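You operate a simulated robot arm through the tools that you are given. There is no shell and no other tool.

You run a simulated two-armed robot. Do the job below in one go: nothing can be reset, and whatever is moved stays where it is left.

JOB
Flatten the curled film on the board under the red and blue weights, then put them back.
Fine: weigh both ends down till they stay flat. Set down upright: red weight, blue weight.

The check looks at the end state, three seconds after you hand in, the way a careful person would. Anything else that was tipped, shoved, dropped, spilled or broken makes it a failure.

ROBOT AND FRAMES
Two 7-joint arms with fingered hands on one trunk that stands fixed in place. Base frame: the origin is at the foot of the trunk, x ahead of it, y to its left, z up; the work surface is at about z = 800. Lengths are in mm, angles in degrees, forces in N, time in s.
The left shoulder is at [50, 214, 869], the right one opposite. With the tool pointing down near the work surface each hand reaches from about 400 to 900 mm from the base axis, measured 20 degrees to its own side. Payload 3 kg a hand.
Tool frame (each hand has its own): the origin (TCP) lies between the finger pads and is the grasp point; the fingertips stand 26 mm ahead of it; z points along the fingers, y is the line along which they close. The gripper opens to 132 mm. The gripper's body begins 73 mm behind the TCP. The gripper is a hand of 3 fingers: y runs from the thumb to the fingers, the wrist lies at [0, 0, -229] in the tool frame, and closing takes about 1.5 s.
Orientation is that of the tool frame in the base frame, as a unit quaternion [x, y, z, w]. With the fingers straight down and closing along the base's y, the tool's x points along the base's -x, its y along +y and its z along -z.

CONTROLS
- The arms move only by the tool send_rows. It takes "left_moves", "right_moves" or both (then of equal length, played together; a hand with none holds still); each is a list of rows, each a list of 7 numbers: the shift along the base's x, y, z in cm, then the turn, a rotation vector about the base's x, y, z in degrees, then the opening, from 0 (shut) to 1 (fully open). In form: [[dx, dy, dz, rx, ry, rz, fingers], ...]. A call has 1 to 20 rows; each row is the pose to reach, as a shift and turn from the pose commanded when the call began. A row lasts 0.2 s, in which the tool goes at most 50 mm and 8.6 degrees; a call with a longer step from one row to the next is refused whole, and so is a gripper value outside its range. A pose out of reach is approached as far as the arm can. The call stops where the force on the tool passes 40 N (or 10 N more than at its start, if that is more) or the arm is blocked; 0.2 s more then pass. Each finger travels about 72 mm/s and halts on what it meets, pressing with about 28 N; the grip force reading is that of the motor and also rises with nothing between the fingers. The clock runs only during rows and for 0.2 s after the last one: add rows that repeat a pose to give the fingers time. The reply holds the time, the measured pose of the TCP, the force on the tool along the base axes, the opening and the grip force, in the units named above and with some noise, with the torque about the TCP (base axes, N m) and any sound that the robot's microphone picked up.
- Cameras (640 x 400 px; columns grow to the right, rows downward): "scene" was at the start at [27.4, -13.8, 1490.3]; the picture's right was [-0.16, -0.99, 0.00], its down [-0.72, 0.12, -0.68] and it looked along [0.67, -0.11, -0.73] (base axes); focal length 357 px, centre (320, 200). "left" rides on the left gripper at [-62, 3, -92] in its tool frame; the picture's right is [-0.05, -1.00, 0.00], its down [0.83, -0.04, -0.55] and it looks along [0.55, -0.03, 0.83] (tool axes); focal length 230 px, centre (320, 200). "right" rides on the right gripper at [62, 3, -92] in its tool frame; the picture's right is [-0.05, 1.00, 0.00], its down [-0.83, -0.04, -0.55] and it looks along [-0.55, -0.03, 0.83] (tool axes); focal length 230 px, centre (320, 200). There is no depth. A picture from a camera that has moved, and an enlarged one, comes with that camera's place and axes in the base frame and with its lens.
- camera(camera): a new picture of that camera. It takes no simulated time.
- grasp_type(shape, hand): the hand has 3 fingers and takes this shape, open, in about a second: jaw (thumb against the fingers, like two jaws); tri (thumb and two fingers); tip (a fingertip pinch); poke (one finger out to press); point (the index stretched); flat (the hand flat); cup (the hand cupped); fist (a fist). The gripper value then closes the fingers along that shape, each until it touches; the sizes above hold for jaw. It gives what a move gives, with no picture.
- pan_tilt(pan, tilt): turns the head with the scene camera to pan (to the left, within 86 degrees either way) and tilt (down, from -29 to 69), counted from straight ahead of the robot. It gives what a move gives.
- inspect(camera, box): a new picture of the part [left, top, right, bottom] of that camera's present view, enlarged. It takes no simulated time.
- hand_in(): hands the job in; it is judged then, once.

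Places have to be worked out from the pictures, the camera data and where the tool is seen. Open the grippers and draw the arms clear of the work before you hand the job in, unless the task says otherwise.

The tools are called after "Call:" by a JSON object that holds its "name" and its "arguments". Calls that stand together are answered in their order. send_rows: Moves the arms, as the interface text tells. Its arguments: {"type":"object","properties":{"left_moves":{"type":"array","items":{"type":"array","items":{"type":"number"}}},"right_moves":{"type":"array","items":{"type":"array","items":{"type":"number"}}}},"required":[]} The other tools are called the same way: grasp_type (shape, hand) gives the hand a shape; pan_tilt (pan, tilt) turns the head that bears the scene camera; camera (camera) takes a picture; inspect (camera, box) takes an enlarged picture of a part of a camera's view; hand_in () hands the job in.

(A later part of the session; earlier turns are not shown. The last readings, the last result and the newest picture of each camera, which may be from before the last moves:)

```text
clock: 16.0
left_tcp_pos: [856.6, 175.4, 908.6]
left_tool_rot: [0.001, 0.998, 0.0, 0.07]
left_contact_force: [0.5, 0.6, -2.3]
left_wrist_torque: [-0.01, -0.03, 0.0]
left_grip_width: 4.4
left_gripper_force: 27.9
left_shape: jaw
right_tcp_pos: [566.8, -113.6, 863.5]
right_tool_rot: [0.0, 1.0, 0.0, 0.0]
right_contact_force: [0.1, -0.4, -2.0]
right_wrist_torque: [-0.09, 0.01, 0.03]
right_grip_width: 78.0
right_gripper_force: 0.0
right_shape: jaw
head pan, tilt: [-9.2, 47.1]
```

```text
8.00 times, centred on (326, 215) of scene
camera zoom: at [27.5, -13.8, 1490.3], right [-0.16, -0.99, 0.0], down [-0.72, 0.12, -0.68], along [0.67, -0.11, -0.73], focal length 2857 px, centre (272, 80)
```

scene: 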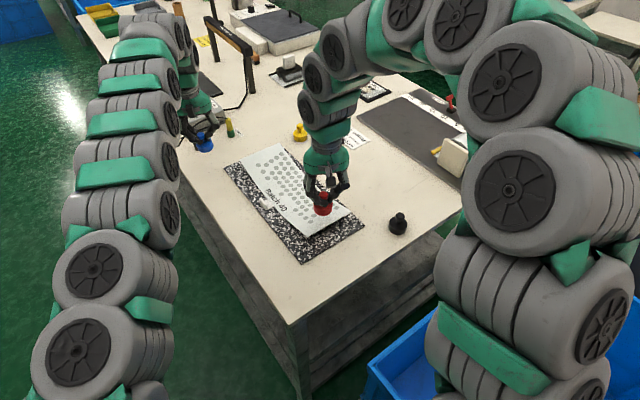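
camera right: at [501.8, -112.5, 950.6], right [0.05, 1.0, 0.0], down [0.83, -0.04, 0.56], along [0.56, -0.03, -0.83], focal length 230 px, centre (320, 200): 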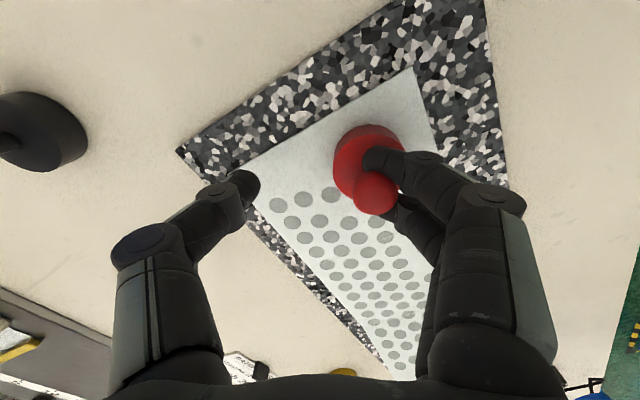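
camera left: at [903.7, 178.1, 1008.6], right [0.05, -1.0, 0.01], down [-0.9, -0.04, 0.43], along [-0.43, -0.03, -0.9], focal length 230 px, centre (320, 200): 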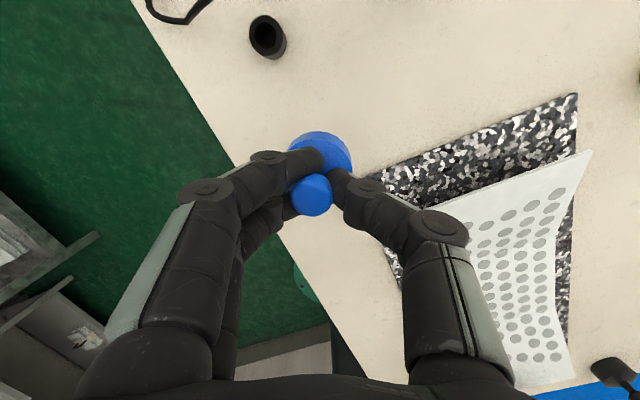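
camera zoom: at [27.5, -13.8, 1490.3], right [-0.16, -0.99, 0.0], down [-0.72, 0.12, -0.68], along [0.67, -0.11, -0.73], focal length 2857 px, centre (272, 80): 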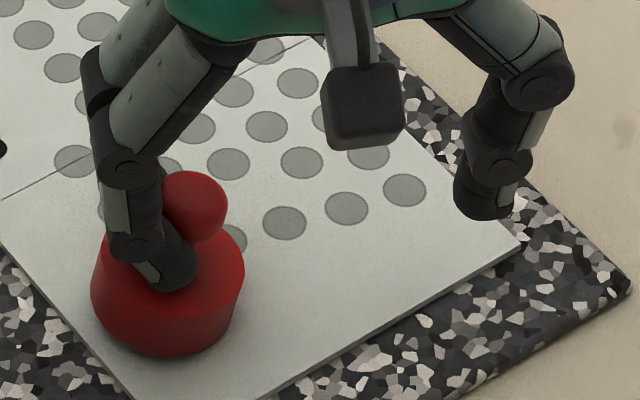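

Raising lifts and tips red, so its stem is wedged between the two fingers. I'll set it flat again, then open fully while moving the hand to -y, so red slides back toward the film's centre line. After that I'll change the hand shape to spread the fingers off the stem.

Call:
{"name": "send_rows", "arguments": {"right_moves": [[0, 0, -0.1, 0, 0, 0, 0.6], [0, 0, -0.2, 0, 0, 0, 0.6], [0, -0.5, -0.2, 0, 0, 0, 0.64], [0, -1.0, -0.2, 0, 0, 0, 0.68], [0, -1.5, -0.2, 0, 0, 0, 0.72], [0, -2.0, -0.2, 0, 0, 0, 0.76]]}}

Call:
{"name": "camera", "arguments": {"camera": "right"}}

Call:
{"name": "inspect", "arguments": {"camera": "scene", "box": [282, 180, 378, 240]}}

```text
clock: 17.4
left_tcp_pos: [855.3, 176.3, 909.0]
left_tool_rot: [-0.001, 0.998, 0.0, 0.07]
left_contact_force: [-0.4, 0.3, -3.2]
left_wrist_torque: [-0.04, 0.02, 0.0]
left_grip_width: 4.5
left_gripper_force: 28.1
left_shape: jaw
right_tcp_pos: [564.7, -134.9, 861.6]
right_tool_rot: [0.0, 1.0, -0.001, 0.001]
right_contact_force: [-0.7, 4.7, 24.8]
right_wrist_torque: [1.37, 0.01, 0.0]
right_grip_width: 99.4
right_gripper_force: 0.1
right_shape: jaw
head pan, tilt: [-9.2, 47.1]
```

```text
taken
camera right: at [502.0, -132.3, 955.4], right [0.05, 1.0, 0.0], down [0.83, -0.04, 0.56], along [0.56, -0.03, -0.83], focal length 230 px, centre (320, 200)
```

right: 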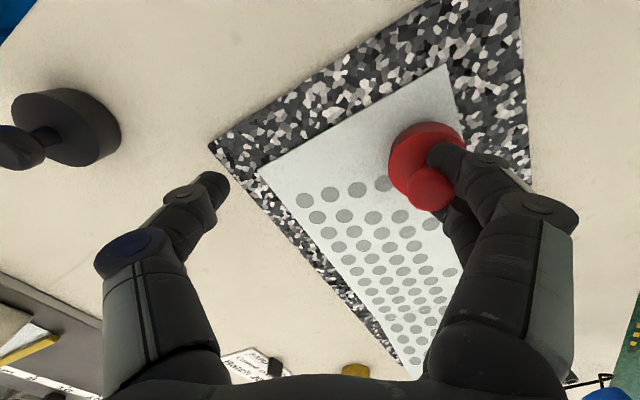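

```text
6.67 times, centred on (330, 210) of scene
camera zoom: at [27.2, -13.7, 1490.3], right [-0.16, -0.99, 0.0], down [-0.72, 0.12, -0.68], along [0.67, -0.11, -0.73], focal length 2381 px, centre (253, 133)
```

zoom: 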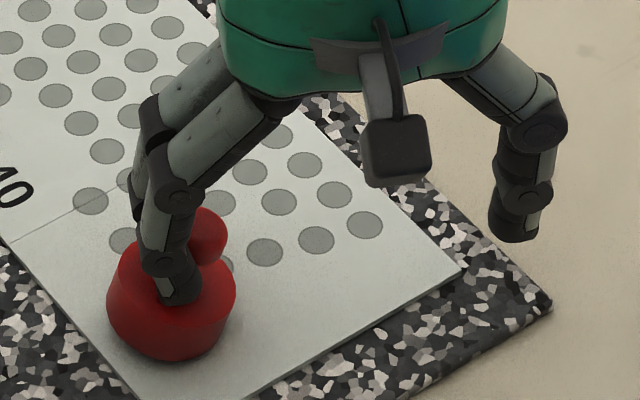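

Opening wider rotates the fingers and presses red with 25 N. I'll ease up a little and then switch the right hand to "tri", which should spread the two fingers apart and free the stem.

Call:
{"name": "send_rows", "arguments": {"right_moves": [[0, 0, 0.1, 0, 0, 0, 0.76], [0, 0, 0.25, 0, 0, 0, 0.76]]}}

Call:
{"name": "inspect", "arguments": {"camera": "scene", "box": [282, 180, 378, 240]}}

Call:
{"name": "inspect", "arguments": {"camera": "right", "box": [360, 100, 520, 220]}}

```text
clock: 18.0
left_tcp_pos: [855.0, 176.0, 908.8]
left_tool_rot: [0.0, 0.998, 0.0, 0.07]
left_contact_force: [0.6, 0.2, -2.3]
left_wrist_torque: [-0.02, 0.01, 0.0]
left_grip_width: 4.3
left_gripper_force: 27.5
left_shape: jaw
right_tcp_pos: [565.3, -134.7, 862.8]
right_tool_rot: [0.0, 1.0, 0.0, 0.0]
right_contact_force: [1.4, 3.5, 14.3]
right_wrist_torque: [0.82, -0.06, -0.04]
right_grip_width: 99.8
right_gripper_force: 0.1
right_shape: jaw
head pan, tilt: [-9.2, 47.1]
```

```text
6.67 times, centred on (330, 210) of scene
camera zoom: at [27.3, -13.7, 1490.3], right [-0.16, -0.99, 0.0], down [-0.72, 0.12, -0.68], along [0.67, -0.11, -0.73], focal length 2381 px, centre (253, 133)
```

zoom: 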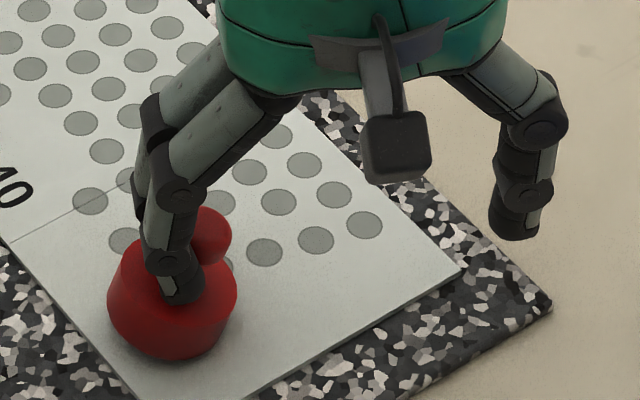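

```text
3.33 times, centred on (440, 160) of right
camera zoom: at [502.0, -132.4, 956.9], right [0.05, 1.0, 0.0], down [0.83, -0.04, 0.55], along [0.55, -0.03, -0.83], focal length 767 px, centre (-80, 333)
```

zoom: 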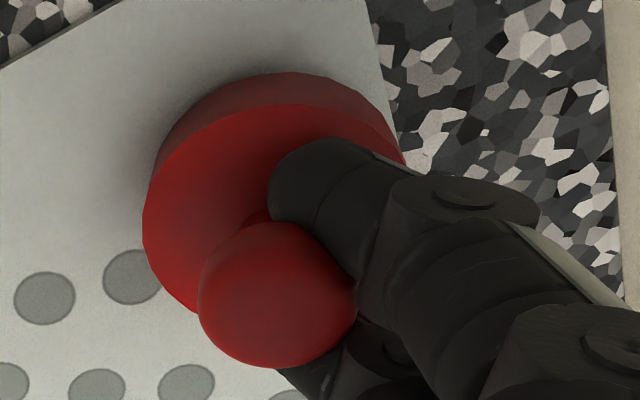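

Red leans with the finger links because it's held rigidly, with about 14 N of pressing left. I'll raise another 1.5 mm and then change the right hand to the "tri" shape.

Call:
{"name": "send_rows", "arguments": {"right_moves": [[0, 0, 0.1, 0, 0, 0, 0.76], [0, 0, 0.15, 0, 0, 0, 0.76]]}}

Call:
{"name": "grasp_type", "arguments": {"shape": "tri", "hand": "right"}}

Call:
{"name": "inspect", "arguments": {"camera": "scene", "box": [250, 160, 378, 240]}}

Call:
{"name": "camera", "arguments": {"camera": "right"}}

```text
clock: 18.6
left_tcp_pos: [855.0, 175.7, 909.2]
left_tool_rot: [0.0, 0.998, 0.0, 0.07]
left_contact_force: [0.3, -0.3, -2.6]
left_wrist_torque: [-0.01, 0.03, 0.02]
left_grip_width: 4.4
left_gripper_force: 28.2
left_shape: jaw
right_tcp_pos: [565.7, -134.8, 865.6]
right_tool_rot: [0.0, 1.0, 0.0, 0.0]
right_contact_force: [0.9, 1.7, 6.1]
right_wrist_torque: [0.36, 0.0, -0.03]
right_grip_width: 100.5
right_gripper_force: 0.1
right_shape: jaw
head pan, tilt: [-9.2, 47.1]
```

```text
clock: 19.5
left_tcp_pos: [855.0, 175.7, 908.3]
left_tool_rot: [0.0, 0.998, 0.0, 0.069]
left_contact_force: [0.0, 0.1, -3.0]
left_wrist_torque: [-0.03, 0.05, 0.02]
left_grip_width: 4.4
left_gripper_force: 27.8
left_shape: jaw
right_tcp_pos: [565.5, -133.8, 864.7]
right_tool_rot: [0.0, 1.0, 0.0, 0.0]
right_contact_force: [-0.3, -0.1, -0.4]
right_wrist_torque: [0.0, -0.02, 0.03]
right_grip_width: 131.8
right_gripper_force: 0.1
right_shape: tri
head pan, tilt: [-9.2, 47.1]
```

```text
5.00 times, centred on (314, 200) of scene
camera zoom: at [27.5, -13.8, 1490.3], right [-0.16, -0.99, 0.0], down [-0.72, 0.12, -0.68], along [0.67, -0.11, -0.73], focal length 1786 px, centre (350, 200)
```

zoom: 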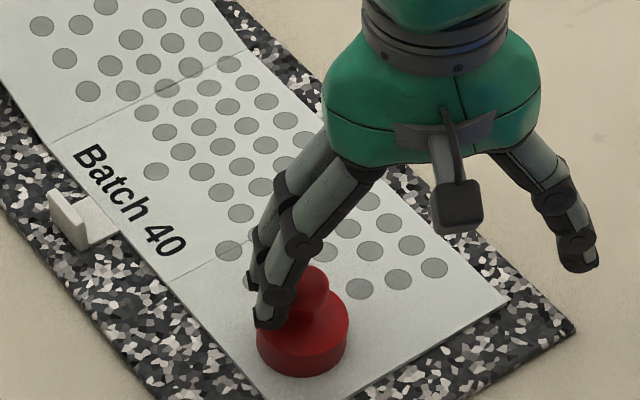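

```text
taken
camera right: at [502.3, -132.4, 958.6], right [0.05, 1.0, 0.0], down [0.83, -0.04, 0.55], along [0.55, -0.03, -0.83], focal length 230 px, centre (320, 200)
```

right: 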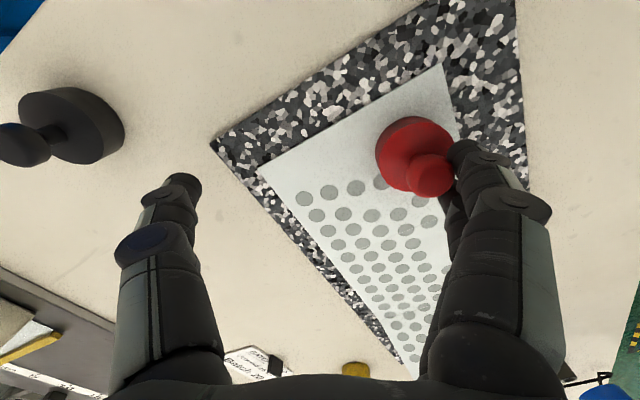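

The weight came free: forces are zero and red stands upright on the film's near end, a bit left of the centre line. I'll back the fingers off to +y and raise the right hand.

Call:
{"name": "send_rows", "arguments": {"right_moves": [[0, 0.4, 0, 0, 0, 0, 1], [0, 0.6, 0.5, 0, 0, 0, 1], [0, 0.6, 2, 0, 0, 0, 1], [0, 0.6, 4.5, 0, 0, 0, 1], [-1, 0.3, 8, 0, 0, 0, 1], [-3, 0, 11, 0, 0, 0, 1]]}}

Call:
{"name": "inspect", "arguments": {"camera": "scene", "box": [220, 140, 380, 260]}}

Call:
{"name": "camera", "arguments": {"camera": "right"}}

```text
clock: 20.9
left_tcp_pos: [855.0, 174.7, 908.6]
left_tool_rot: [0.0, 0.998, 0.001, 0.07]
left_contact_force: [-0.7, -0.8, -2.0]
left_wrist_torque: [0.0, -0.01, -0.02]
left_grip_width: 4.4
left_gripper_force: 27.5
left_shape: jaw
right_tcp_pos: [533.8, -135.3, 976.3]
right_tool_rot: [0.0, 1.0, 0.001, 0.0]
right_contact_force: [-0.1, 0.0, -0.7]
right_wrist_torque: [0.02, 0.0, 0.0]
right_grip_width: 131.7
right_gripper_force: 0.0
right_shape: tri
head pan, tilt: [-9.2, 47.1]
```

```text
3.33 times, centred on (300, 200) of scene
camera zoom: at [27.4, -13.8, 1490.3], right [-0.16, -0.99, 0.0], down [-0.72, 0.12, -0.68], along [0.67, -0.11, -0.73], focal length 1190 px, centre (387, 200)
```

zoom: 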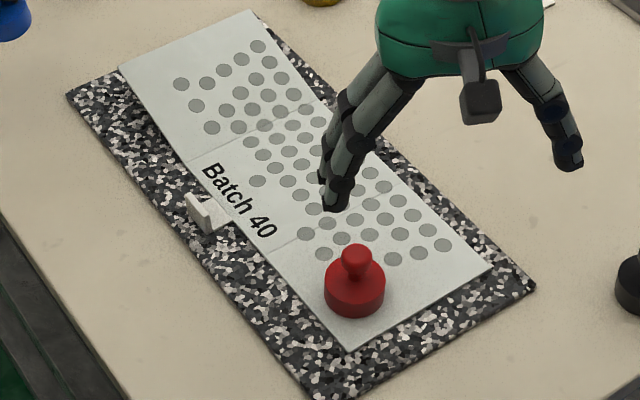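

```text
taken
camera right: at [470.8, -132.8, 1069.4], right [0.05, 1.0, 0.0], down [0.83, -0.04, 0.55], along [0.55, -0.03, -0.83], focal length 230 px, centre (320, 200)
```

right: 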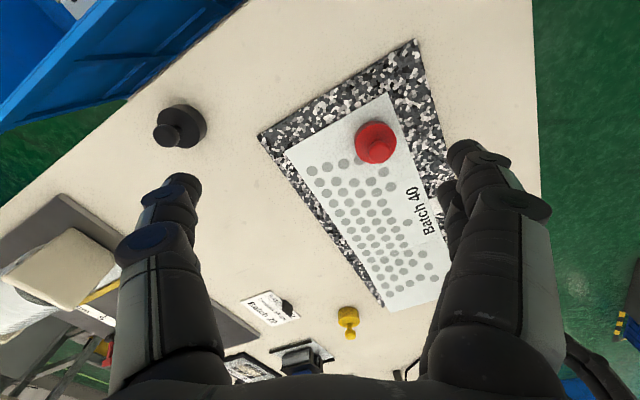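

Red is upright on the near end and both near corners lie flat on the board. Now I'll move the right hand aside and carry blue over the far end, to about (825, 15).

Call:
{"name": "send_rows", "arguments": {"left_moves": [[0, 0, 1, 0, 0, 0, 0], [-0.5, -2, 1.5, 0, 0, 0, 0], [-1, -4.5, 1.5, 0, 0, 0, 0], [-1.5, -7, 1.5, 0, 0, 0, 0], [-2, -9.5, 1.5, 0, 0, 0, 0], [-2.5, -12, 1.5, 0, 0, 0, 0], [-2.9, -14.5, 1.5, 0, 0, 0, 0], [-3.2, -16.5, 1.5, 0, 0, 0, 0], [-3.2, -16.5, 1.5, 0, 0, 0, 0]], "right_moves": [[0, -2, 0.5, 0, 0, 0, 1], [-1, -4, 1, 0, 0, 0, 1], [-2, -7, 1.5, 0, 0, 0, 1], [-3, -10, 2, 0, 0, 0, 1], [-3, -13, 2, 0, 0, 0, 1], [-3, -16, 2, 0, 0, 0, 1], [-3, -18, 2, 0, 0, 0, 1], [-3, -18, 2, 0, 0, 0, 1], [-3, -18, 2, 0, 0, 0, 1]]}}

Call:
{"name": "camera", "arguments": {"camera": "left"}}

Call:
{"name": "camera", "arguments": {"camera": "scene"}}

Call:
{"name": "inspect", "arguments": {"camera": "scene", "box": [220, 100, 380, 220]}}

```text
clock: 22.9
left_tcp_pos: [821.2, 8.8, 923.7]
left_tool_rot: [0.0, 0.998, 0.0, 0.069]
left_contact_force: [0.1, 0.4, -3.4]
left_wrist_torque: [-0.01, 0.01, -0.02]
left_grip_width: 4.4
left_gripper_force: 27.7
left_shape: jaw
right_tcp_pos: [505.4, -314.7, 995.8]
right_tool_rot: [0.0, 1.0, 0.0, 0.0]
right_contact_force: [0.7, -0.6, -0.2]
right_wrist_torque: [0.01, -0.03, -0.02]
right_grip_width: 132.0
right_gripper_force: 0.1
right_shape: tri
head pan, tilt: [-9.2, 47.1]
```

```text
taken
camera left: at [870.0, 11.9, 1023.6], right [0.05, -1.0, 0.01], down [-0.9, -0.04, 0.43], along [-0.43, -0.03, -0.9], focal length 230 px, centre (320, 200)
```

left: 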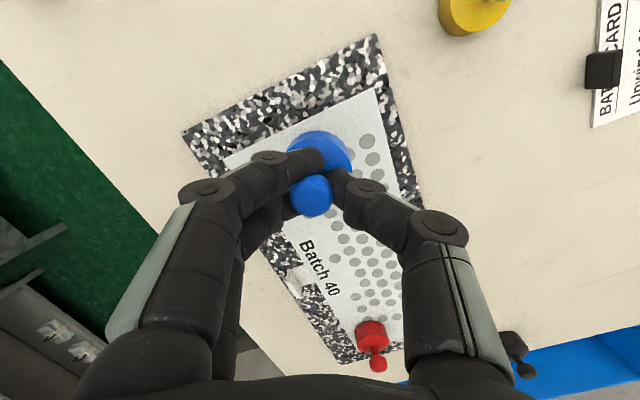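

```text
taken
```

scene: 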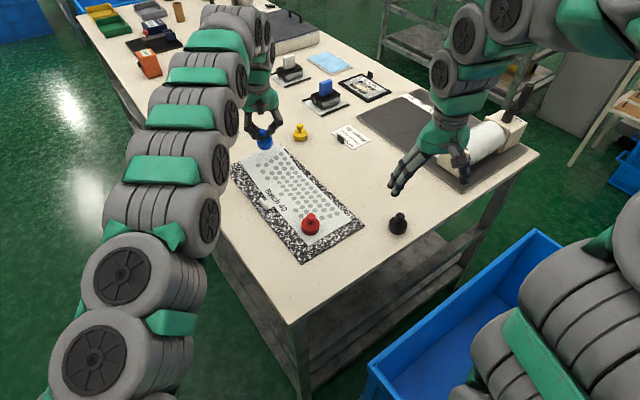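

```text
3.33 times, centred on (300, 160) of scene
camera zoom: at [27.5, -13.8, 1490.3], right [-0.16, -0.99, 0.0], down [-0.72, 0.12, -0.68], along [0.67, -0.11, -0.73], focal length 1190 px, centre (387, 333)
```

zoom: 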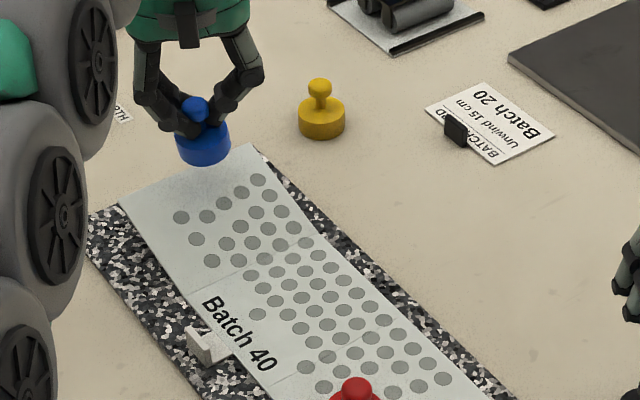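

Blue is above the far end between the film's corners. I'll lower it the same way, slowing down near the board.

Call:
{"name": "send_rows", "arguments": {"left_moves": [[0.1, 0, -2, 0, 0, 0, 0], [0.2, 0, -3.5, 0, 0, 0, 0], [0.2, 0, -4.2, 0, 0, 0, 0], [0.2, 0, -4.8, 0, 0, 0, 0], [0.2, 0, -5.4, 0, 0, 0, 0], [0.2, 0, -5.9, 0, 0, 0, 0], [0.2, 0, -6.2, 0, 0, 0, 0], [0.2, 0, -6.2, 0, 0, 0, 0]]}}

Call:
{"name": "camera", "arguments": {"camera": "left"}}

Call:
{"name": "inspect", "arguments": {"camera": "scene", "box": [220, 100, 380, 220]}}

```text
clock: 24.7
left_tcp_pos: [824.7, 10.4, 861.1]
left_tool_rot: [0.0, 0.998, 0.0, 0.069]
left_contact_force: [-0.3, -0.2, -2.8]
left_wrist_torque: [0.03, 0.02, 0.01]
left_grip_width: 4.4
left_gripper_force: 27.6
left_shape: jaw
right_tcp_pos: [504.2, -314.2, 996.0]
right_tool_rot: [0.001, 1.0, 0.0, 0.0]
right_contact_force: [0.3, -0.5, 0.8]
right_wrist_torque: [0.0, -0.01, -0.03]
right_grip_width: 132.2
right_gripper_force: 0.0
right_shape: tri
head pan, tilt: [-9.2, 47.1]
```

```text
taken
camera left: at [872.5, 12.4, 961.6], right [0.05, -1.0, 0.01], down [-0.9, -0.04, 0.43], along [-0.43, -0.03, -0.9], focal length 230 px, centre (320, 200)
```

left: 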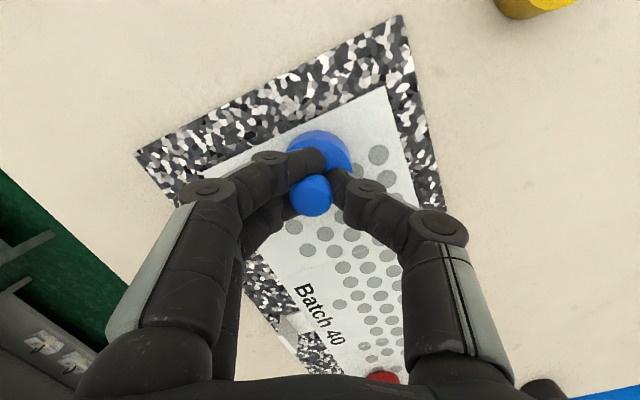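

```text
3.33 times, centred on (300, 160) of scene
camera zoom: at [27.5, -13.8, 1490.3], right [-0.16, -0.99, 0.0], down [-0.72, 0.12, -0.68], along [0.67, -0.11, -0.73], focal length 1190 px, centre (387, 333)
```

zoom: 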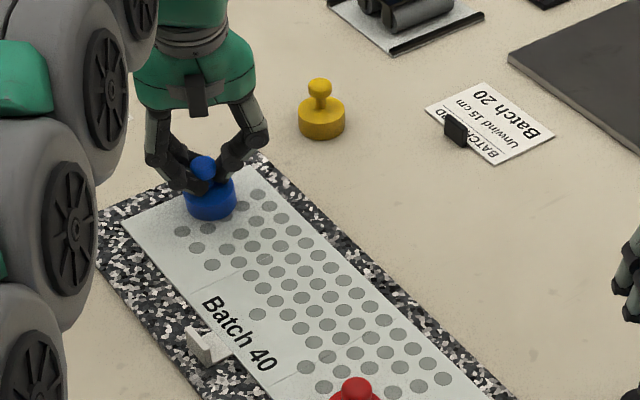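

The film's far end is being pressed down under blue. I'll take the last few mm in fine steps until the force shows contact.

Call:
{"name": "send_rows", "arguments": {"left_moves": [[0, 0, -0.1, 0, 0, 0, 0], [0, 0, -0.2, 0, 0, 0, 0], [0, 0, -0.3, 0, 0, 0, 0]]}}

```text
clock: 25.5
left_tcp_pos: [824.4, 9.6, 859.4]
left_tool_rot: [0.0, 0.997, 0.0, 0.071]
left_contact_force: [-0.3, 0.6, 3.7]
left_wrist_torque: [0.12, 0.13, -0.01]
left_grip_width: 4.8
left_gripper_force: 27.8
left_shape: jaw
right_tcp_pos: [504.1, -313.6, 996.4]
right_tool_rot: [0.001, 1.0, 0.0, 0.0]
right_contact_force: [-0.5, 0.0, -0.5]
right_wrist_torque: [-0.02, 0.02, 0.03]
right_grip_width: 131.8
right_gripper_force: 0.0
right_shape: tri
head pan, tilt: [-9.2, 47.1]
```

Contact: the force rose to +3.7 N. I'll open gradually while shifting the hand to -y, so the fingers stay put and only the thumb backs off, then look.

Call:
{"name": "send_rows", "arguments": {"left_moves": [[0, -0.1, 0, 0, 0, 0, 0.06], [0, -0.5, 0.05, 0, 0, 0, 0.12], [0, -0.9, 0.1, 0, 0, 0, 0.18], [0, -1.3, 0.15, 0, 0, 0, 0.24], [0, -1.7, 0.2, 0, 0, 0, 0.3], [0, -1.7, 0.2, 0, 0, 0, 0.3]]}}

Call:
{"name": "camera", "arguments": {"camera": "left"}}

Call:
{"name": "inspect", "arguments": {"camera": "scene", "box": [230, 110, 310, 170]}}

```text
clock: 26.9
left_tcp_pos: [823.9, -7.0, 859.0]
left_tool_rot: [0.0, 0.998, -0.001, 0.07]
left_contact_force: [-1.6, 1.0, 2.7]
left_wrist_torque: [0.04, 0.07, 0.02]
left_grip_width: 39.3
left_gripper_force: 0.1
left_shape: jaw
right_tcp_pos: [504.7, -314.8, 996.4]
right_tool_rot: [0.0, 1.0, 0.0, 0.0]
right_contact_force: [-0.6, -0.1, -0.3]
right_wrist_torque: [0.02, -0.01, 0.04]
right_grip_width: 131.9
right_gripper_force: 0.1
right_shape: tri
head pan, tilt: [-9.2, 47.1]
```

```text
taken
camera left: at [873.5, -5.0, 960.0], right [0.05, -1.0, 0.01], down [-0.9, -0.04, 0.43], along [-0.43, -0.03, -0.9], focal length 230 px, centre (320, 200)
```

left: 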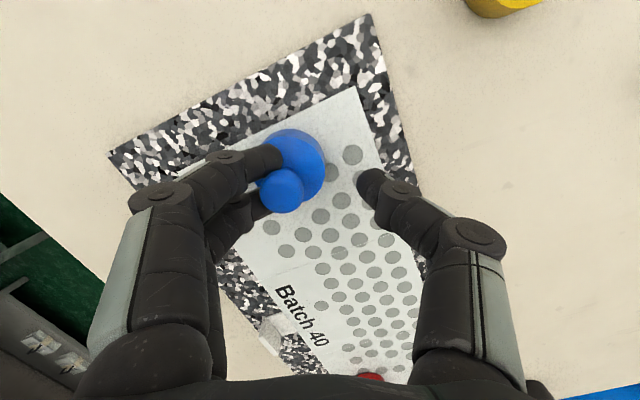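

```text
6.67 times, centred on (270, 140) of scene
camera zoom: at [27.4, -13.8, 1490.3], right [-0.16, -0.99, 0.0], down [-0.72, 0.12, -0.68], along [0.67, -0.11, -0.73], focal length 2381 px, centre (653, 600)
```

zoom: 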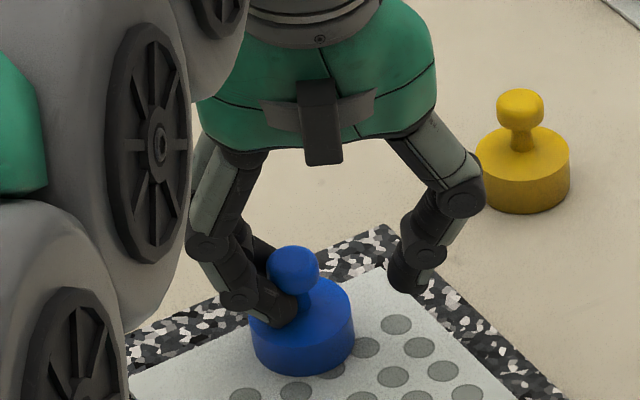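

Blue stands upright with the thumb clear, but the stem is still between the two fingers. I'll open slightly with the hand still, to see whether it slips free.

Call:
{"name": "send_rows", "arguments": {"left_moves": [[0, 0, 0.05, 0, 0, 0, 0.34], [0, 0, 0.1, 0, 0, 0, 0.38], [0, 0, 0.1, 0, 0, 0, 0.38]]}}

Call:
{"name": "camera", "arguments": {"camera": "left"}}

Call:
{"name": "inspect", "arguments": {"camera": "scene", "box": [230, 110, 310, 170]}}

```text
clock: 27.7
left_tcp_pos: [824.8, -6.9, 862.1]
left_tool_rot: [-0.001, 0.998, 0.0, 0.07]
left_contact_force: [0.3, -0.5, -0.2]
left_wrist_torque: [-0.03, 0.02, 0.01]
left_grip_width: 49.6
left_gripper_force: 0.0
left_shape: jaw
right_tcp_pos: [503.2, -314.2, 997.3]
right_tool_rot: [0.0, 1.0, 0.0, 0.001]
right_contact_force: [-0.2, 0.1, 0.9]
right_wrist_torque: [0.03, -0.02, -0.01]
right_grip_width: 132.0
right_gripper_force: 0.1
right_shape: tri
head pan, tilt: [-9.2, 47.1]
```

```text
taken
camera left: at [873.5, -4.7, 961.5], right [0.05, -1.0, 0.01], down [-0.9, -0.04, 0.43], along [-0.43, -0.03, -0.9], focal length 230 px, centre (320, 200)
```

left: 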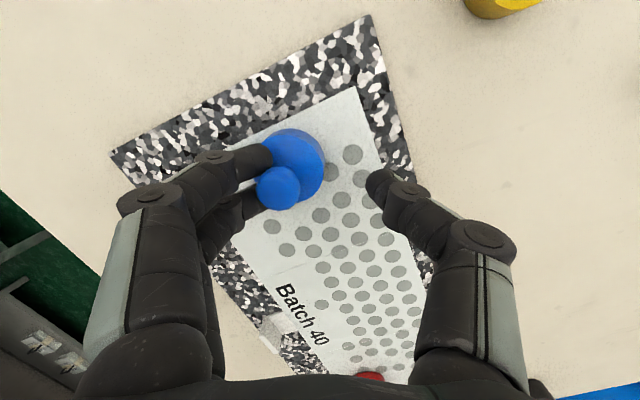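

```text
6.67 times, centred on (270, 140) of scene
camera zoom: at [27.5, -13.8, 1490.3], right [-0.16, -0.99, 0.0], down [-0.72, 0.12, -0.68], along [0.67, -0.11, -0.73], focal length 2381 px, centre (653, 600)
```

zoom: 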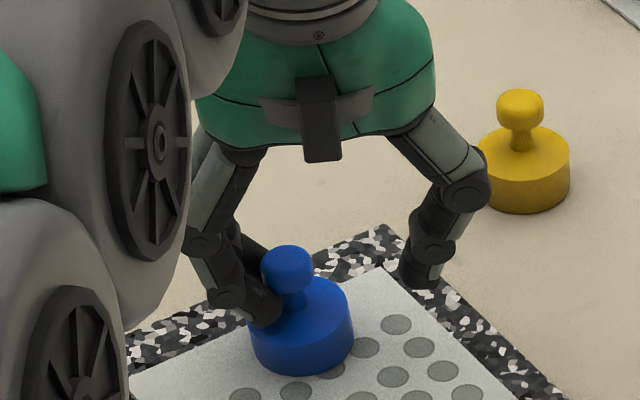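

Blue stayed in place and the fingers slid off it, with zero force. I'll open further, move clear, and raise the left hand.

Call:
{"name": "send_rows", "arguments": {"left_moves": [[0, 0, 0.05, 0, 0, 0, 0.45], [0, 0.2, 0.1, 0, 0, 0, 0.52], [0, 0.6, 0.3, 0, 0, 0, 0.6], [0, 0.6, 1.5, 0, 0, 0, 0.6], [0, 0.6, 3.5, 0, 0, 0, 0.6], [-0.5, 0.6, 6, 0, 0, 0, 0.6]]}}

Call:
{"name": "camera", "arguments": {"camera": "left"}}

Call:
{"name": "inspect", "arguments": {"camera": "scene", "box": [220, 110, 380, 260]}}

```text
clock: 29.1
left_tcp_pos: [819.4, -0.7, 922.2]
left_tool_rot: [0.0, 0.998, 0.0, 0.07]
left_contact_force: [0.2, 0.7, 0.3]
left_wrist_torque: [0.02, 0.0, -0.02]
left_grip_width: 78.6
left_gripper_force: 0.0
left_shape: jaw
right_tcp_pos: [504.3, -313.4, 996.2]
right_tool_rot: [0.001, 1.0, 0.0, 0.0]
right_contact_force: [0.6, -0.7, -0.7]
right_wrist_torque: [-0.01, 0.01, 0.01]
right_grip_width: 131.8
right_gripper_force: 0.0
right_shape: tri
head pan, tilt: [-9.2, 47.1]
```

```text
taken
camera left: at [868.1, 1.7, 1023.4], right [0.05, -1.0, 0.01], down [-0.9, -0.04, 0.43], along [-0.43, -0.03, -0.9], focal length 230 px, centre (320, 200)
```

left: 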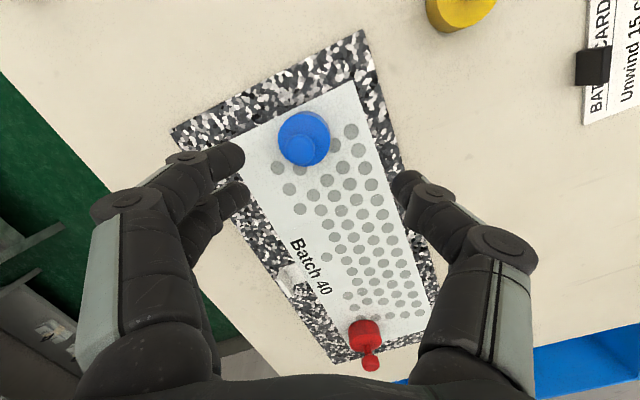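

```text
2.67 times, centred on (300, 185) of scene
camera zoom: at [27.4, -13.8, 1490.3], right [-0.16, -0.99, 0.0], down [-0.72, 0.12, -0.68], along [0.67, -0.11, -0.73], focal length 952 px, centre (373, 240)
```

zoom: 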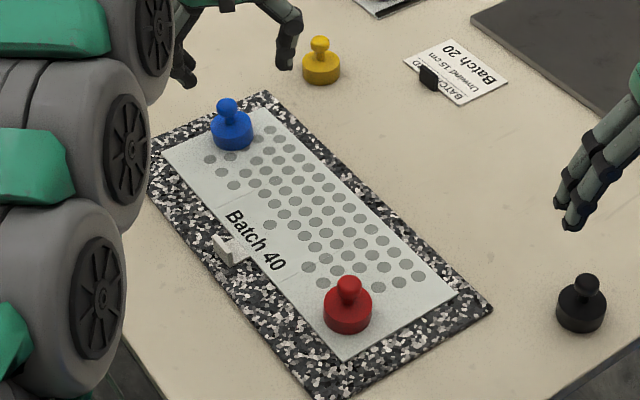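

Both weights stand upright and both film ends lie flat. Now I'll give the film time to set, about 40 s. Meanwhile I'll put the right hand back to jaw and keep both arms still.

Call:
{"name": "grasp_type", "arguments": {"shape": "jaw", "hand": "right"}}

Call:
{"name": "send_rows", "arguments": {"left_moves": [[0, 0, 0, 0, 0, 0, 0.6], [0, 0, 0, 0, 0, 0, 0.6], [0, 0, 0, 0, 0, 0, 0.6], [0, 0, 0, 0, 0, 0, 0.6], [0, 0, 0, 0, 0, 0, 0.6], [0, 0, 0, 0, 0, 0, 0.6], [0, 0, 0, 0, 0, 0, 0.6], [0, 0, 0, 0, 0, 0, 0.6], [0, 0, 0, 0, 0, 0, 0.6], [0, 0, 0, 0, 0, 0, 0.6], [0, 0, 0, 0, 0, 0, 0.6], [0, 0, 0, 0, 0, 0, 0.6], [0, 0, 0, 0, 0, 0, 0.6], [0, 0, 0, 0, 0, 0, 0.6], [0, 0, 0, 0, 0, 0, 0.6], [0, 0, 0, 0, 0, 0, 0.6], [0, 0, 0, 0, 0, 0, 0.6], [0, 0, 0, 0, 0, 0, 0.6], [0, 0, 0, 0, 0, 0, 0.6], [0, 0, 0, 0, 0, 0, 0.6]]}}

Call:
{"name": "send_rows", "arguments": {"left_moves": [[0, 0, 0, 0, 0, 0, 0.6], [0, 0, 0, 0, 0, 0, 0.6], [0, 0, 0, 0, 0, 0, 0.6], [0, 0, 0, 0, 0, 0, 0.6], [0, 0, 0, 0, 0, 0, 0.6], [0, 0, 0, 0, 0, 0, 0.6], [0, 0, 0, 0, 0, 0, 0.6], [0, 0, 0, 0, 0, 0, 0.6], [0, 0, 0, 0, 0, 0, 0.6], [0, 0, 0, 0, 0, 0, 0.6], [0, 0, 0, 0, 0, 0, 0.6], [0, 0, 0, 0, 0, 0, 0.6], [0, 0, 0, 0, 0, 0, 0.6], [0, 0, 0, 0, 0, 0, 0.6], [0, 0, 0, 0, 0, 0, 0.6], [0, 0, 0, 0, 0, 0, 0.6], [0, 0, 0, 0, 0, 0, 0.6], [0, 0, 0, 0, 0, 0, 0.6], [0, 0, 0, 0, 0, 0, 0.6], [0, 0, 0, 0, 0, 0, 0.6]]}}

Call:
{"name": "send_rows", "arguments": {"left_moves": [[0, 0, 0, 0, 0, 0, 0.6], [0, 0, 0, 0, 0, 0, 0.6], [0, 0, 0, 0, 0, 0, 0.6], [0, 0, 0, 0, 0, 0, 0.6], [0, 0, 0, 0, 0, 0, 0.6], [0, 0, 0, 0, 0, 0, 0.6], [0, 0, 0, 0, 0, 0, 0.6], [0, 0, 0, 0, 0, 0, 0.6], [0, 0, 0, 0, 0, 0, 0.6], [0, 0, 0, 0, 0, 0, 0.6], [0, 0, 0, 0, 0, 0, 0.6], [0, 0, 0, 0, 0, 0, 0.6], [0, 0, 0, 0, 0, 0, 0.6], [0, 0, 0, 0, 0, 0, 0.6], [0, 0, 0, 0, 0, 0, 0.6], [0, 0, 0, 0, 0, 0, 0.6], [0, 0, 0, 0, 0, 0, 0.6], [0, 0, 0, 0, 0, 0, 0.6], [0, 0, 0, 0, 0, 0, 0.6], [0, 0, 0, 0, 0, 0, 0.6]]}}

Call:
{"name": "send_rows", "arguments": {"left_moves": [[0, 0, 0, 0, 0, 0, 0.6], [0, 0, 0, 0, 0, 0, 0.6], [0, 0, 0, 0, 0, 0, 0.6], [0, 0, 0, 0, 0, 0, 0.6], [0, 0, 0, 0, 0, 0, 0.6], [0, 0, 0, 0, 0, 0, 0.6], [0, 0, 0, 0, 0, 0, 0.6], [0, 0, 0, 0, 0, 0, 0.6], [0, 0, 0, 0, 0, 0, 0.6], [0, 0, 0, 0, 0, 0, 0.6], [0, 0, 0, 0, 0, 0, 0.6], [0, 0, 0, 0, 0, 0, 0.6], [0, 0, 0, 0, 0, 0, 0.6], [0, 0, 0, 0, 0, 0, 0.6], [0, 0, 0, 0, 0, 0, 0.6], [0, 0, 0, 0, 0, 0, 0.6], [0, 0, 0, 0, 0, 0, 0.6], [0, 0, 0, 0, 0, 0, 0.6], [0, 0, 0, 0, 0, 0, 0.6], [0, 0, 0, 0, 0, 0, 0.6]]}}

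Call:
{"name": "send_rows", "arguments": {"left_moves": [[0, 0, 0, 0, 0, 0, 0.6], [0, 0, 0, 0, 0, 0, 0.6], [0, 0, 0, 0, 0, 0, 0.6], [0, 0, 0, 0, 0, 0, 0.6], [0, 0, 0, 0, 0, 0, 0.6], [0, 0, 0, 0, 0, 0, 0.6], [0, 0, 0, 0, 0, 0, 0.6], [0, 0, 0, 0, 0, 0, 0.6], [0, 0, 0, 0, 0, 0, 0.6], [0, 0, 0, 0, 0, 0, 0.6], [0, 0, 0, 0, 0, 0, 0.6], [0, 0, 0, 0, 0, 0, 0.6], [0, 0, 0, 0, 0, 0, 0.6], [0, 0, 0, 0, 0, 0, 0.6], [0, 0, 0, 0, 0, 0, 0.6], [0, 0, 0, 0, 0, 0, 0.6], [0, 0, 0, 0, 0, 0, 0.6], [0, 0, 0, 0, 0, 0, 0.6], [0, 0, 0, 0, 0, 0, 0.6], [0, 0, 0, 0, 0, 0, 0.6]]}}

Call:
{"name": "send_rows", "arguments": {"left_moves": [[0, 0, 0, 0, 0, 0, 0.6], [0, 0, 0, 0, 0, 0, 0.6], [0, 0, 0, 0, 0, 0, 0.6], [0, 0, 0, 0, 0, 0, 0.6], [0, 0, 0, 0, 0, 0, 0.6], [0, 0, 0, 0, 0, 0, 0.6], [0, 0, 0, 0, 0, 0, 0.6], [0, 0, 0, 0, 0, 0, 0.6], [0, 0, 0, 0, 0, 0, 0.6], [0, 0, 0, 0, 0, 0, 0.6], [0, 0, 0, 0, 0, 0, 0.6], [0, 0, 0, 0, 0, 0, 0.6], [0, 0, 0, 0, 0, 0, 0.6], [0, 0, 0, 0, 0, 0, 0.6], [0, 0, 0, 0, 0, 0, 0.6], [0, 0, 0, 0, 0, 0, 0.6], [0, 0, 0, 0, 0, 0, 0.6], [0, 0, 0, 0, 0, 0, 0.6], [0, 0, 0, 0, 0, 0, 0.6], [0, 0, 0, 0, 0, 0, 0.6]]}}

Call:
{"name": "send_rows", "arguments": {"left_moves": [[0, 0, 0, 0, 0, 0, 0.6], [0, 0, 0, 0, 0, 0, 0.6], [0, 0, 0, 0, 0, 0, 0.6], [0, 0, 0, 0, 0, 0, 0.6], [0, 0, 0, 0, 0, 0, 0.6], [0, 0, 0, 0, 0, 0, 0.6], [0, 0, 0, 0, 0, 0, 0.6], [0, 0, 0, 0, 0, 0, 0.6], [0, 0, 0, 0, 0, 0, 0.6], [0, 0, 0, 0, 0, 0, 0.6], [0, 0, 0, 0, 0, 0, 0.6], [0, 0, 0, 0, 0, 0, 0.6], [0, 0, 0, 0, 0, 0, 0.6], [0, 0, 0, 0, 0, 0, 0.6], [0, 0, 0, 0, 0, 0, 0.6], [0, 0, 0, 0, 0, 0, 0.6], [0, 0, 0, 0, 0, 0, 0.6], [0, 0, 0, 0, 0, 0, 0.6], [0, 0, 0, 0, 0, 0, 0.6], [0, 0, 0, 0, 0, 0, 0.6]]}}

Call:
{"name": "send_rows", "arguments": {"left_moves": [[0, 0, 0, 0, 0, 0, 0.6], [0, 0, 0, 0, 0, 0, 0.6], [0, 0, 0, 0, 0, 0, 0.6], [0, 0, 0, 0, 0, 0, 0.6], [0, 0, 0, 0, 0, 0, 0.6], [0, 0, 0, 0, 0, 0, 0.6], [0, 0, 0, 0, 0, 0, 0.6], [0, 0, 0, 0, 0, 0, 0.6], [0, 0, 0, 0, 0, 0, 0.6], [0, 0, 0, 0, 0, 0, 0.6], [0, 0, 0, 0, 0, 0, 0.6], [0, 0, 0, 0, 0, 0, 0.6], [0, 0, 0, 0, 0, 0, 0.6], [0, 0, 0, 0, 0, 0, 0.6], [0, 0, 0, 0, 0, 0, 0.6], [0, 0, 0, 0, 0, 0, 0.6], [0, 0, 0, 0, 0, 0, 0.6], [0, 0, 0, 0, 0, 0, 0.6], [0, 0, 0, 0, 0, 0, 0.6], [0, 0, 0, 0, 0, 0, 0.6]]}}

Call:
{"name": "inspect", "arguments": {"camera": "scene", "box": [220, 110, 380, 260]}}

Call:
{"name": "camera", "arguments": {"camera": "left"}}

```text
clock: 30.0
left_tcp_pos: [819.5, -0.4, 922.6]
left_tool_rot: [0.0, 0.998, 0.0, 0.069]
left_contact_force: [0.3, -0.7, -0.5]
left_wrist_torque: [0.01, 0.02, -0.01]
left_grip_width: 78.9
left_gripper_force: 0.0
left_shape: jaw
right_tcp_pos: [504.1, -314.3, 995.5]
right_tool_rot: [0.0, 1.0, 0.001, -0.001]
right_contact_force: [-0.3, 0.0, -0.4]
right_wrist_torque: [-0.01, -0.01, 0.02]
right_grip_width: 131.9
right_gripper_force: 0.2
right_shape: jaw
head pan, tilt: [-9.2, 47.1]
```

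```text
clock: 34.2
left_tcp_pos: [819.4, -0.9, 924.6]
left_tool_rot: [0.001, 0.998, 0.0, 0.07]
left_contact_force: [-0.1, 0.0, 0.0]
left_wrist_torque: [0.01, 0.04, 0.01]
left_grip_width: 78.7
left_gripper_force: 0.1
left_shape: jaw
right_tcp_pos: [505.0, -314.5, 996.1]
right_tool_rot: [0.0, 1.0, 0.0, 0.0]
right_contact_force: [-0.1, -0.5, -0.1]
right_wrist_torque: [0.02, 0.01, 0.0]
right_grip_width: 132.1
right_gripper_force: 0.1
right_shape: jaw
head pan, tilt: [-9.2, 47.1]
```

```text
clock: 38.4
left_tcp_pos: [821.1, -1.4, 922.3]
left_tool_rot: [0.0, 0.998, 0.0, 0.07]
left_contact_force: [-0.7, 0.3, -1.0]
left_wrist_torque: [0.03, -0.03, -0.02]
left_grip_width: 78.9
left_gripper_force: 0.0
left_shape: jaw
right_tcp_pos: [505.0, -313.9, 996.4]
right_tool_rot: [0.0, 1.0, 0.0, 0.0]
right_contact_force: [-0.6, 0.7, 0.4]
right_wrist_torque: [-0.01, 0.0, -0.01]
right_grip_width: 131.8
right_gripper_force: 0.1
right_shape: jaw
head pan, tilt: [-9.2, 47.1]
```

```text
clock: 42.6
left_tcp_pos: [820.4, -0.8, 923.0]
left_tool_rot: [0.0, 0.998, 0.001, 0.07]
left_contact_force: [0.2, -0.5, -0.6]
left_wrist_torque: [0.03, 0.0, 0.0]
left_grip_width: 78.7
left_gripper_force: 0.0
left_shape: jaw
right_tcp_pos: [504.4, -313.9, 996.2]
right_tool_rot: [0.001, 1.0, 0.0, 0.0]
right_contact_force: [-0.5, -0.3, 0.9]
right_wrist_torque: [0.01, 0.03, 0.0]
right_grip_width: 132.0
right_gripper_force: 0.1
right_shape: jaw
head pan, tilt: [-9.2, 47.1]
```

```text
clock: 46.8
left_tcp_pos: [819.9, -0.4, 923.4]
left_tool_rot: [0.001, 0.998, 0.0, 0.069]
left_contact_force: [-0.6, -0.4, -0.1]
left_wrist_torque: [0.03, 0.03, 0.01]
left_grip_width: 78.6
left_gripper_force: 0.1
left_shape: jaw
right_tcp_pos: [505.5, -315.4, 996.0]
right_tool_rot: [0.0, 1.0, 0.001, 0.0]
right_contact_force: [0.1, -0.1, -0.6]
right_wrist_torque: [-0.03, 0.0, -0.02]
right_grip_width: 131.9
right_gripper_force: 0.0
right_shape: jaw
head pan, tilt: [-9.2, 47.1]
```

```text
clock: 51.0
left_tcp_pos: [820.0, -2.5, 922.6]
left_tool_rot: [0.0, 0.998, 0.0, 0.07]
left_contact_force: [0.8, -0.3, 0.7]
left_wrist_torque: [-0.01, 0.01, 0.03]
left_grip_width: 78.6
left_gripper_force: 0.0
left_shape: jaw
right_tcp_pos: [505.4, -314.4, 996.4]
right_tool_rot: [0.0, 1.0, 0.001, 0.0]
right_contact_force: [-0.3, 0.2, 0.8]
right_wrist_torque: [-0.02, -0.06, -0.01]
right_grip_width: 132.0
right_gripper_force: 0.0
right_shape: jaw
head pan, tilt: [-9.2, 47.1]
```

```text
clock: 55.2
left_tcp_pos: [820.6, -0.8, 924.1]
left_tool_rot: [0.0, 0.998, 0.0, 0.07]
left_contact_force: [-0.8, -0.4, 0.6]
left_wrist_torque: [-0.03, 0.0, -0.05]
left_grip_width: 78.6
left_gripper_force: 0.0
left_shape: jaw
right_tcp_pos: [505.1, -314.8, 996.9]
right_tool_rot: [-0.001, 1.0, 0.0, 0.001]
right_contact_force: [1.0, 0.5, -0.5]
right_wrist_torque: [0.01, 0.0, -0.01]
right_grip_width: 131.8
right_gripper_force: 0.0
right_shape: jaw
head pan, tilt: [-9.2, 47.1]
```

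```text
clock: 59.4
left_tcp_pos: [821.3, 0.0, 923.6]
left_tool_rot: [-0.001, 0.998, 0.0, 0.07]
left_contact_force: [0.4, -0.3, 0.7]
left_wrist_torque: [0.03, -0.03, 0.0]
left_grip_width: 78.7
left_gripper_force: 0.1
left_shape: jaw
right_tcp_pos: [504.8, -313.7, 995.6]
right_tool_rot: [-0.001, 1.0, 0.0, 0.0]
right_contact_force: [-0.7, 0.5, -0.3]
right_wrist_torque: [0.01, 0.02, -0.04]
right_grip_width: 131.9
right_gripper_force: 0.0
right_shape: jaw
head pan, tilt: [-9.2, 47.1]
```

```text
clock: 63.6
left_tcp_pos: [820.5, -1.6, 922.2]
left_tool_rot: [0.0, 0.998, 0.0, 0.069]
left_contact_force: [0.3, 0.4, -0.2]
left_wrist_torque: [-0.01, 0.0, -0.02]
left_grip_width: 78.7
left_gripper_force: 0.1
left_shape: jaw
right_tcp_pos: [504.4, -315.5, 997.1]
right_tool_rot: [0.0, 1.0, -0.001, -0.001]
right_contact_force: [0.0, 0.3, -0.9]
right_wrist_torque: [0.01, -0.02, -0.03]
right_grip_width: 131.9
right_gripper_force: 0.1
right_shape: jaw
head pan, tilt: [-9.2, 47.1]
```

```text
2.67 times, centred on (300, 185) of scene
camera zoom: at [27.5, -13.8, 1490.3], right [-0.16, -0.99, 0.0], down [-0.72, 0.12, -0.68], along [0.67, -0.11, -0.73], focal length 952 px, centre (373, 240)
```

zoom: 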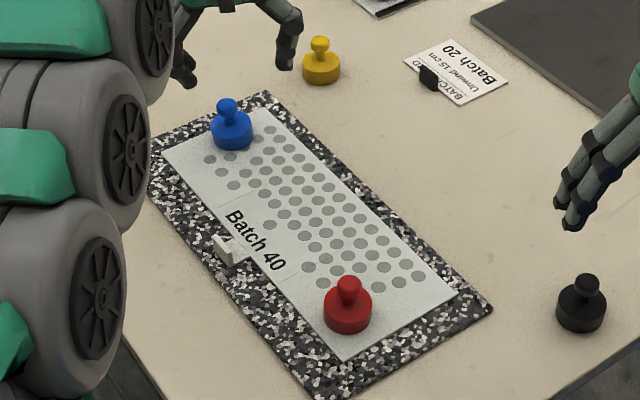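

```text
taken
camera left: at [868.3, 1.6, 1023.0], right [0.05, -1.0, 0.01], down [-0.9, -0.04, 0.43], along [-0.43, -0.03, -0.9], focal length 230 px, centre (320, 200)
```

left: 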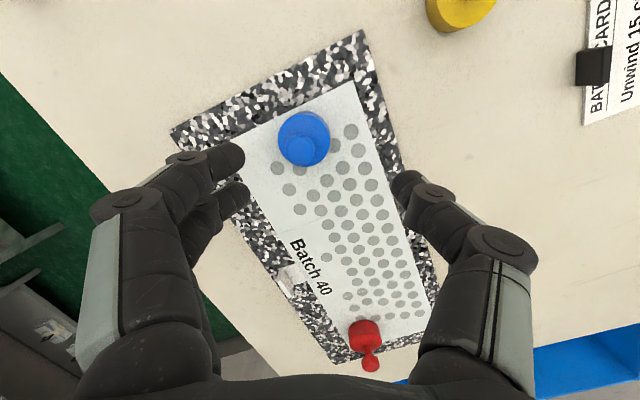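

It has been about 38 s since blue went down. I'll move the left arm away to +y for room, and bring the right hand over red at about (566, -79) to lift it and check whether that end stays flat.

Call:
{"name": "send_rows", "arguments": {"left_moves": [[0, 2, 0.5, 0, 0, 0, 0.6], [-0.5, 4.5, 1, 0, 0, 0, 0.6], [-1, 7, 1, 0, 0, 0, 0.6], [-1.5, 9.5, 1, 0, 0, 0, 0.6], [-2, 12, 1, 0, 0, 0, 0.6], [-2.5, 14, 1, 0, 0, 0, 0.6], [-3, 16, 1, 0, 0, 0, 0.6], [-3, 17, 1, 0, 0, 0, 0.6], [-3, 17, 1, 0, 0, 0, 0.6]], "right_moves": [[0.5, 2, 0, 0, 0, 0, 0.9], [1.3, 5, 0, 0, 0, 0, 0.8], [2.1, 8, -0.5, 0, 0, 0, 0.7], [3, 11.5, -1.5, 0, 0, 0, 0.6], [3.9, 15, -3, 0, 0, 0, 0.5], [4.8, 18.5, -5, 0, 0, 0, 0.5], [5.6, 21.5, -7, 0, 0, 0, 0.5], [6.1, 23.5, -8, 0, 0, 0, 0.5], [6.1, 23.5, -8, 0, 0, 0, 0.5]]}}

Call:
{"name": "camera", "arguments": {"camera": "right"}}

Call:
{"name": "camera", "arguments": {"camera": "scene"}}

```text
clock: 65.6
left_tcp_pos: [791.2, 169.1, 931.4]
left_tool_rot: [0.0, 0.998, 0.0, 0.07]
left_contact_force: [0.5, 0.2, -0.1]
left_wrist_torque: [0.01, 0.02, 0.0]
left_grip_width: 78.9
left_gripper_force: 0.1
left_shape: jaw
right_tcp_pos: [568.0, -79.6, 916.0]
right_tool_rot: [0.0, 1.0, -0.001, 0.0]
right_contact_force: [-0.3, 0.1, 0.4]
right_wrist_torque: [0.0, 0.0, 0.03]
right_grip_width: 66.5
right_gripper_force: 0.2
right_shape: jaw
head pan, tilt: [-9.2, 47.1]
```

```text
taken
camera right: at [503.2, -77.1, 1009.6], right [0.05, 1.0, 0.0], down [0.83, -0.04, 0.56], along [0.55, -0.03, -0.83], focal length 230 px, centre (320, 200)
```

right: 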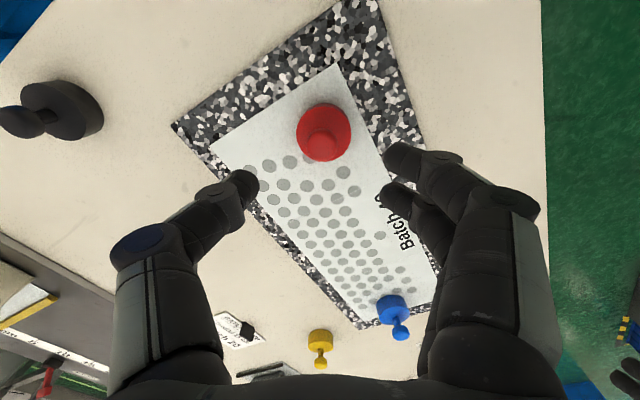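

```text
taken
```

scene: 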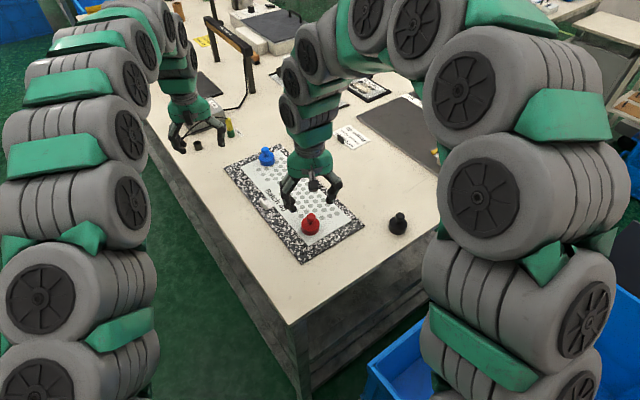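

Red's knob is at about (562, -78). I'll centre on it, go down to z≈857, and close only to about 4.6 mm, so the stem is caged under the knob but not wedged.

Call:
{"name": "send_rows", "arguments": {"right_moves": [[-0.2, 0.05, -1.5, 0, 0, 0, 0.5], [-0.35, 0.1, -3, 0, 0, 0, 0.5], [-0.35, 0.1, -4.5, 0, 0, 0, 0.5], [-0.35, 0.1, -5.5, 0, 0, 0, 0.5], [-0.35, 0.1, -5.9, 0, 0, 0, 0.5], [-0.35, 0.1, -5.9, 0, 0, 0, 0.5]]}}

Call:
{"name": "camera", "arguments": {"camera": "right"}}

```text
clock: 67.0
left_tcp_pos: [790.5, 169.9, 932.2]
left_tool_rot: [-0.001, 0.998, 0.0, 0.07]
left_contact_force: [0.4, -0.2, 0.2]
left_wrist_torque: [0.01, -0.02, 0.0]
left_grip_width: 78.8
left_gripper_force: 0.0
left_shape: jaw
right_tcp_pos: [563.8, -81.0, 857.5]
right_tool_rot: [0.0, 1.0, 0.0, 0.0]
right_contact_force: [0.1, -0.8, 0.2]
right_wrist_torque: [0.02, -0.02, -0.02]
right_grip_width: 66.4
right_gripper_force: 0.2
right_shape: jaw
head pan, tilt: [-9.2, 47.1]
```

```text
taken
camera right: at [500.2, -77.5, 950.6], right [0.05, 1.0, 0.0], down [0.83, -0.04, 0.56], along [0.55, -0.03, -0.83], focal length 230 px, centre (320, 200)
```

right: 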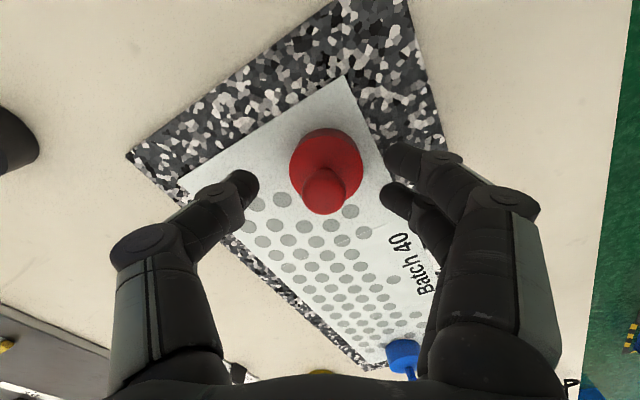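

The knob is centred between the fingers. I'll close to the loose-cage opening.

Call:
{"name": "send_rows", "arguments": {"right_moves": [[0, 0, 0, 0, 0, 0, 0.4], [0, 0, 0, 0, 0, 0, 0.3], [0, 0, 0, 0, 0, 0, 0.2], [0, 0, 0, 0, 0, 0, 0.1], [0, 0, 0, 0, 0, 0, 0.05], [0, 0, 0, 0, 0, 0, 0.04], [0, 0, 0, 0, 0, 0, 0.035]]}}

Call:
{"name": "camera", "arguments": {"camera": "right"}}

Call:
{"name": "inspect", "arguments": {"camera": "scene", "box": [270, 180, 366, 240]}}

```text
clock: 68.6
left_tcp_pos: [790.6, 168.8, 931.6]
left_tool_rot: [0.0, 0.998, 0.001, 0.07]
left_contact_force: [0.4, 0.0, 0.4]
left_wrist_torque: [0.01, 0.01, 0.03]
left_grip_width: 78.8
left_gripper_force: 0.0
left_shape: jaw
right_tcp_pos: [563.0, -79.9, 856.4]
right_tool_rot: [0.0, 1.0, 0.0, 0.0]
right_contact_force: [-0.5, -0.2, -3.0]
right_wrist_torque: [-0.03, 0.02, 0.02]
right_grip_width: 4.7
right_gripper_force: 27.5
right_shape: jaw
head pan, tilt: [-9.2, 47.1]
```

```text
taken
camera right: at [500.0, -77.5, 950.5], right [0.05, 1.0, 0.0], down [0.83, -0.04, 0.55], along [0.55, -0.03, -0.83], focal length 230 px, centre (320, 200)
```

right: 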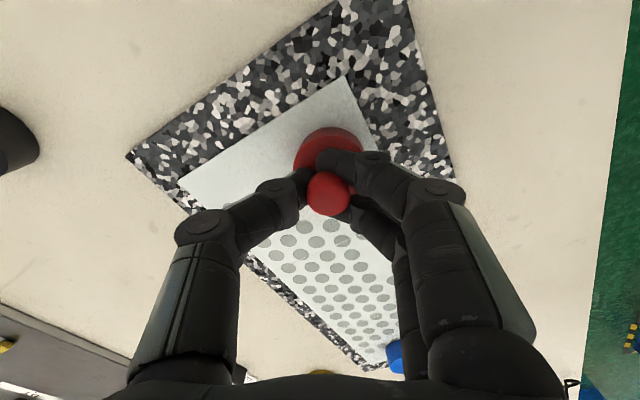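

```text
6.67 times, centred on (318, 210) of scene
camera zoom: at [27.5, -13.8, 1490.3], right [-0.16, -0.99, 0.0], down [-0.72, 0.12, -0.68], along [0.67, -0.11, -0.73], focal length 2381 px, centre (333, 133)
```

zoom: 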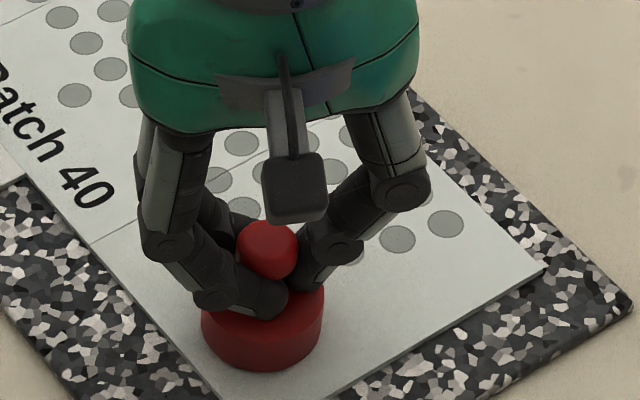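

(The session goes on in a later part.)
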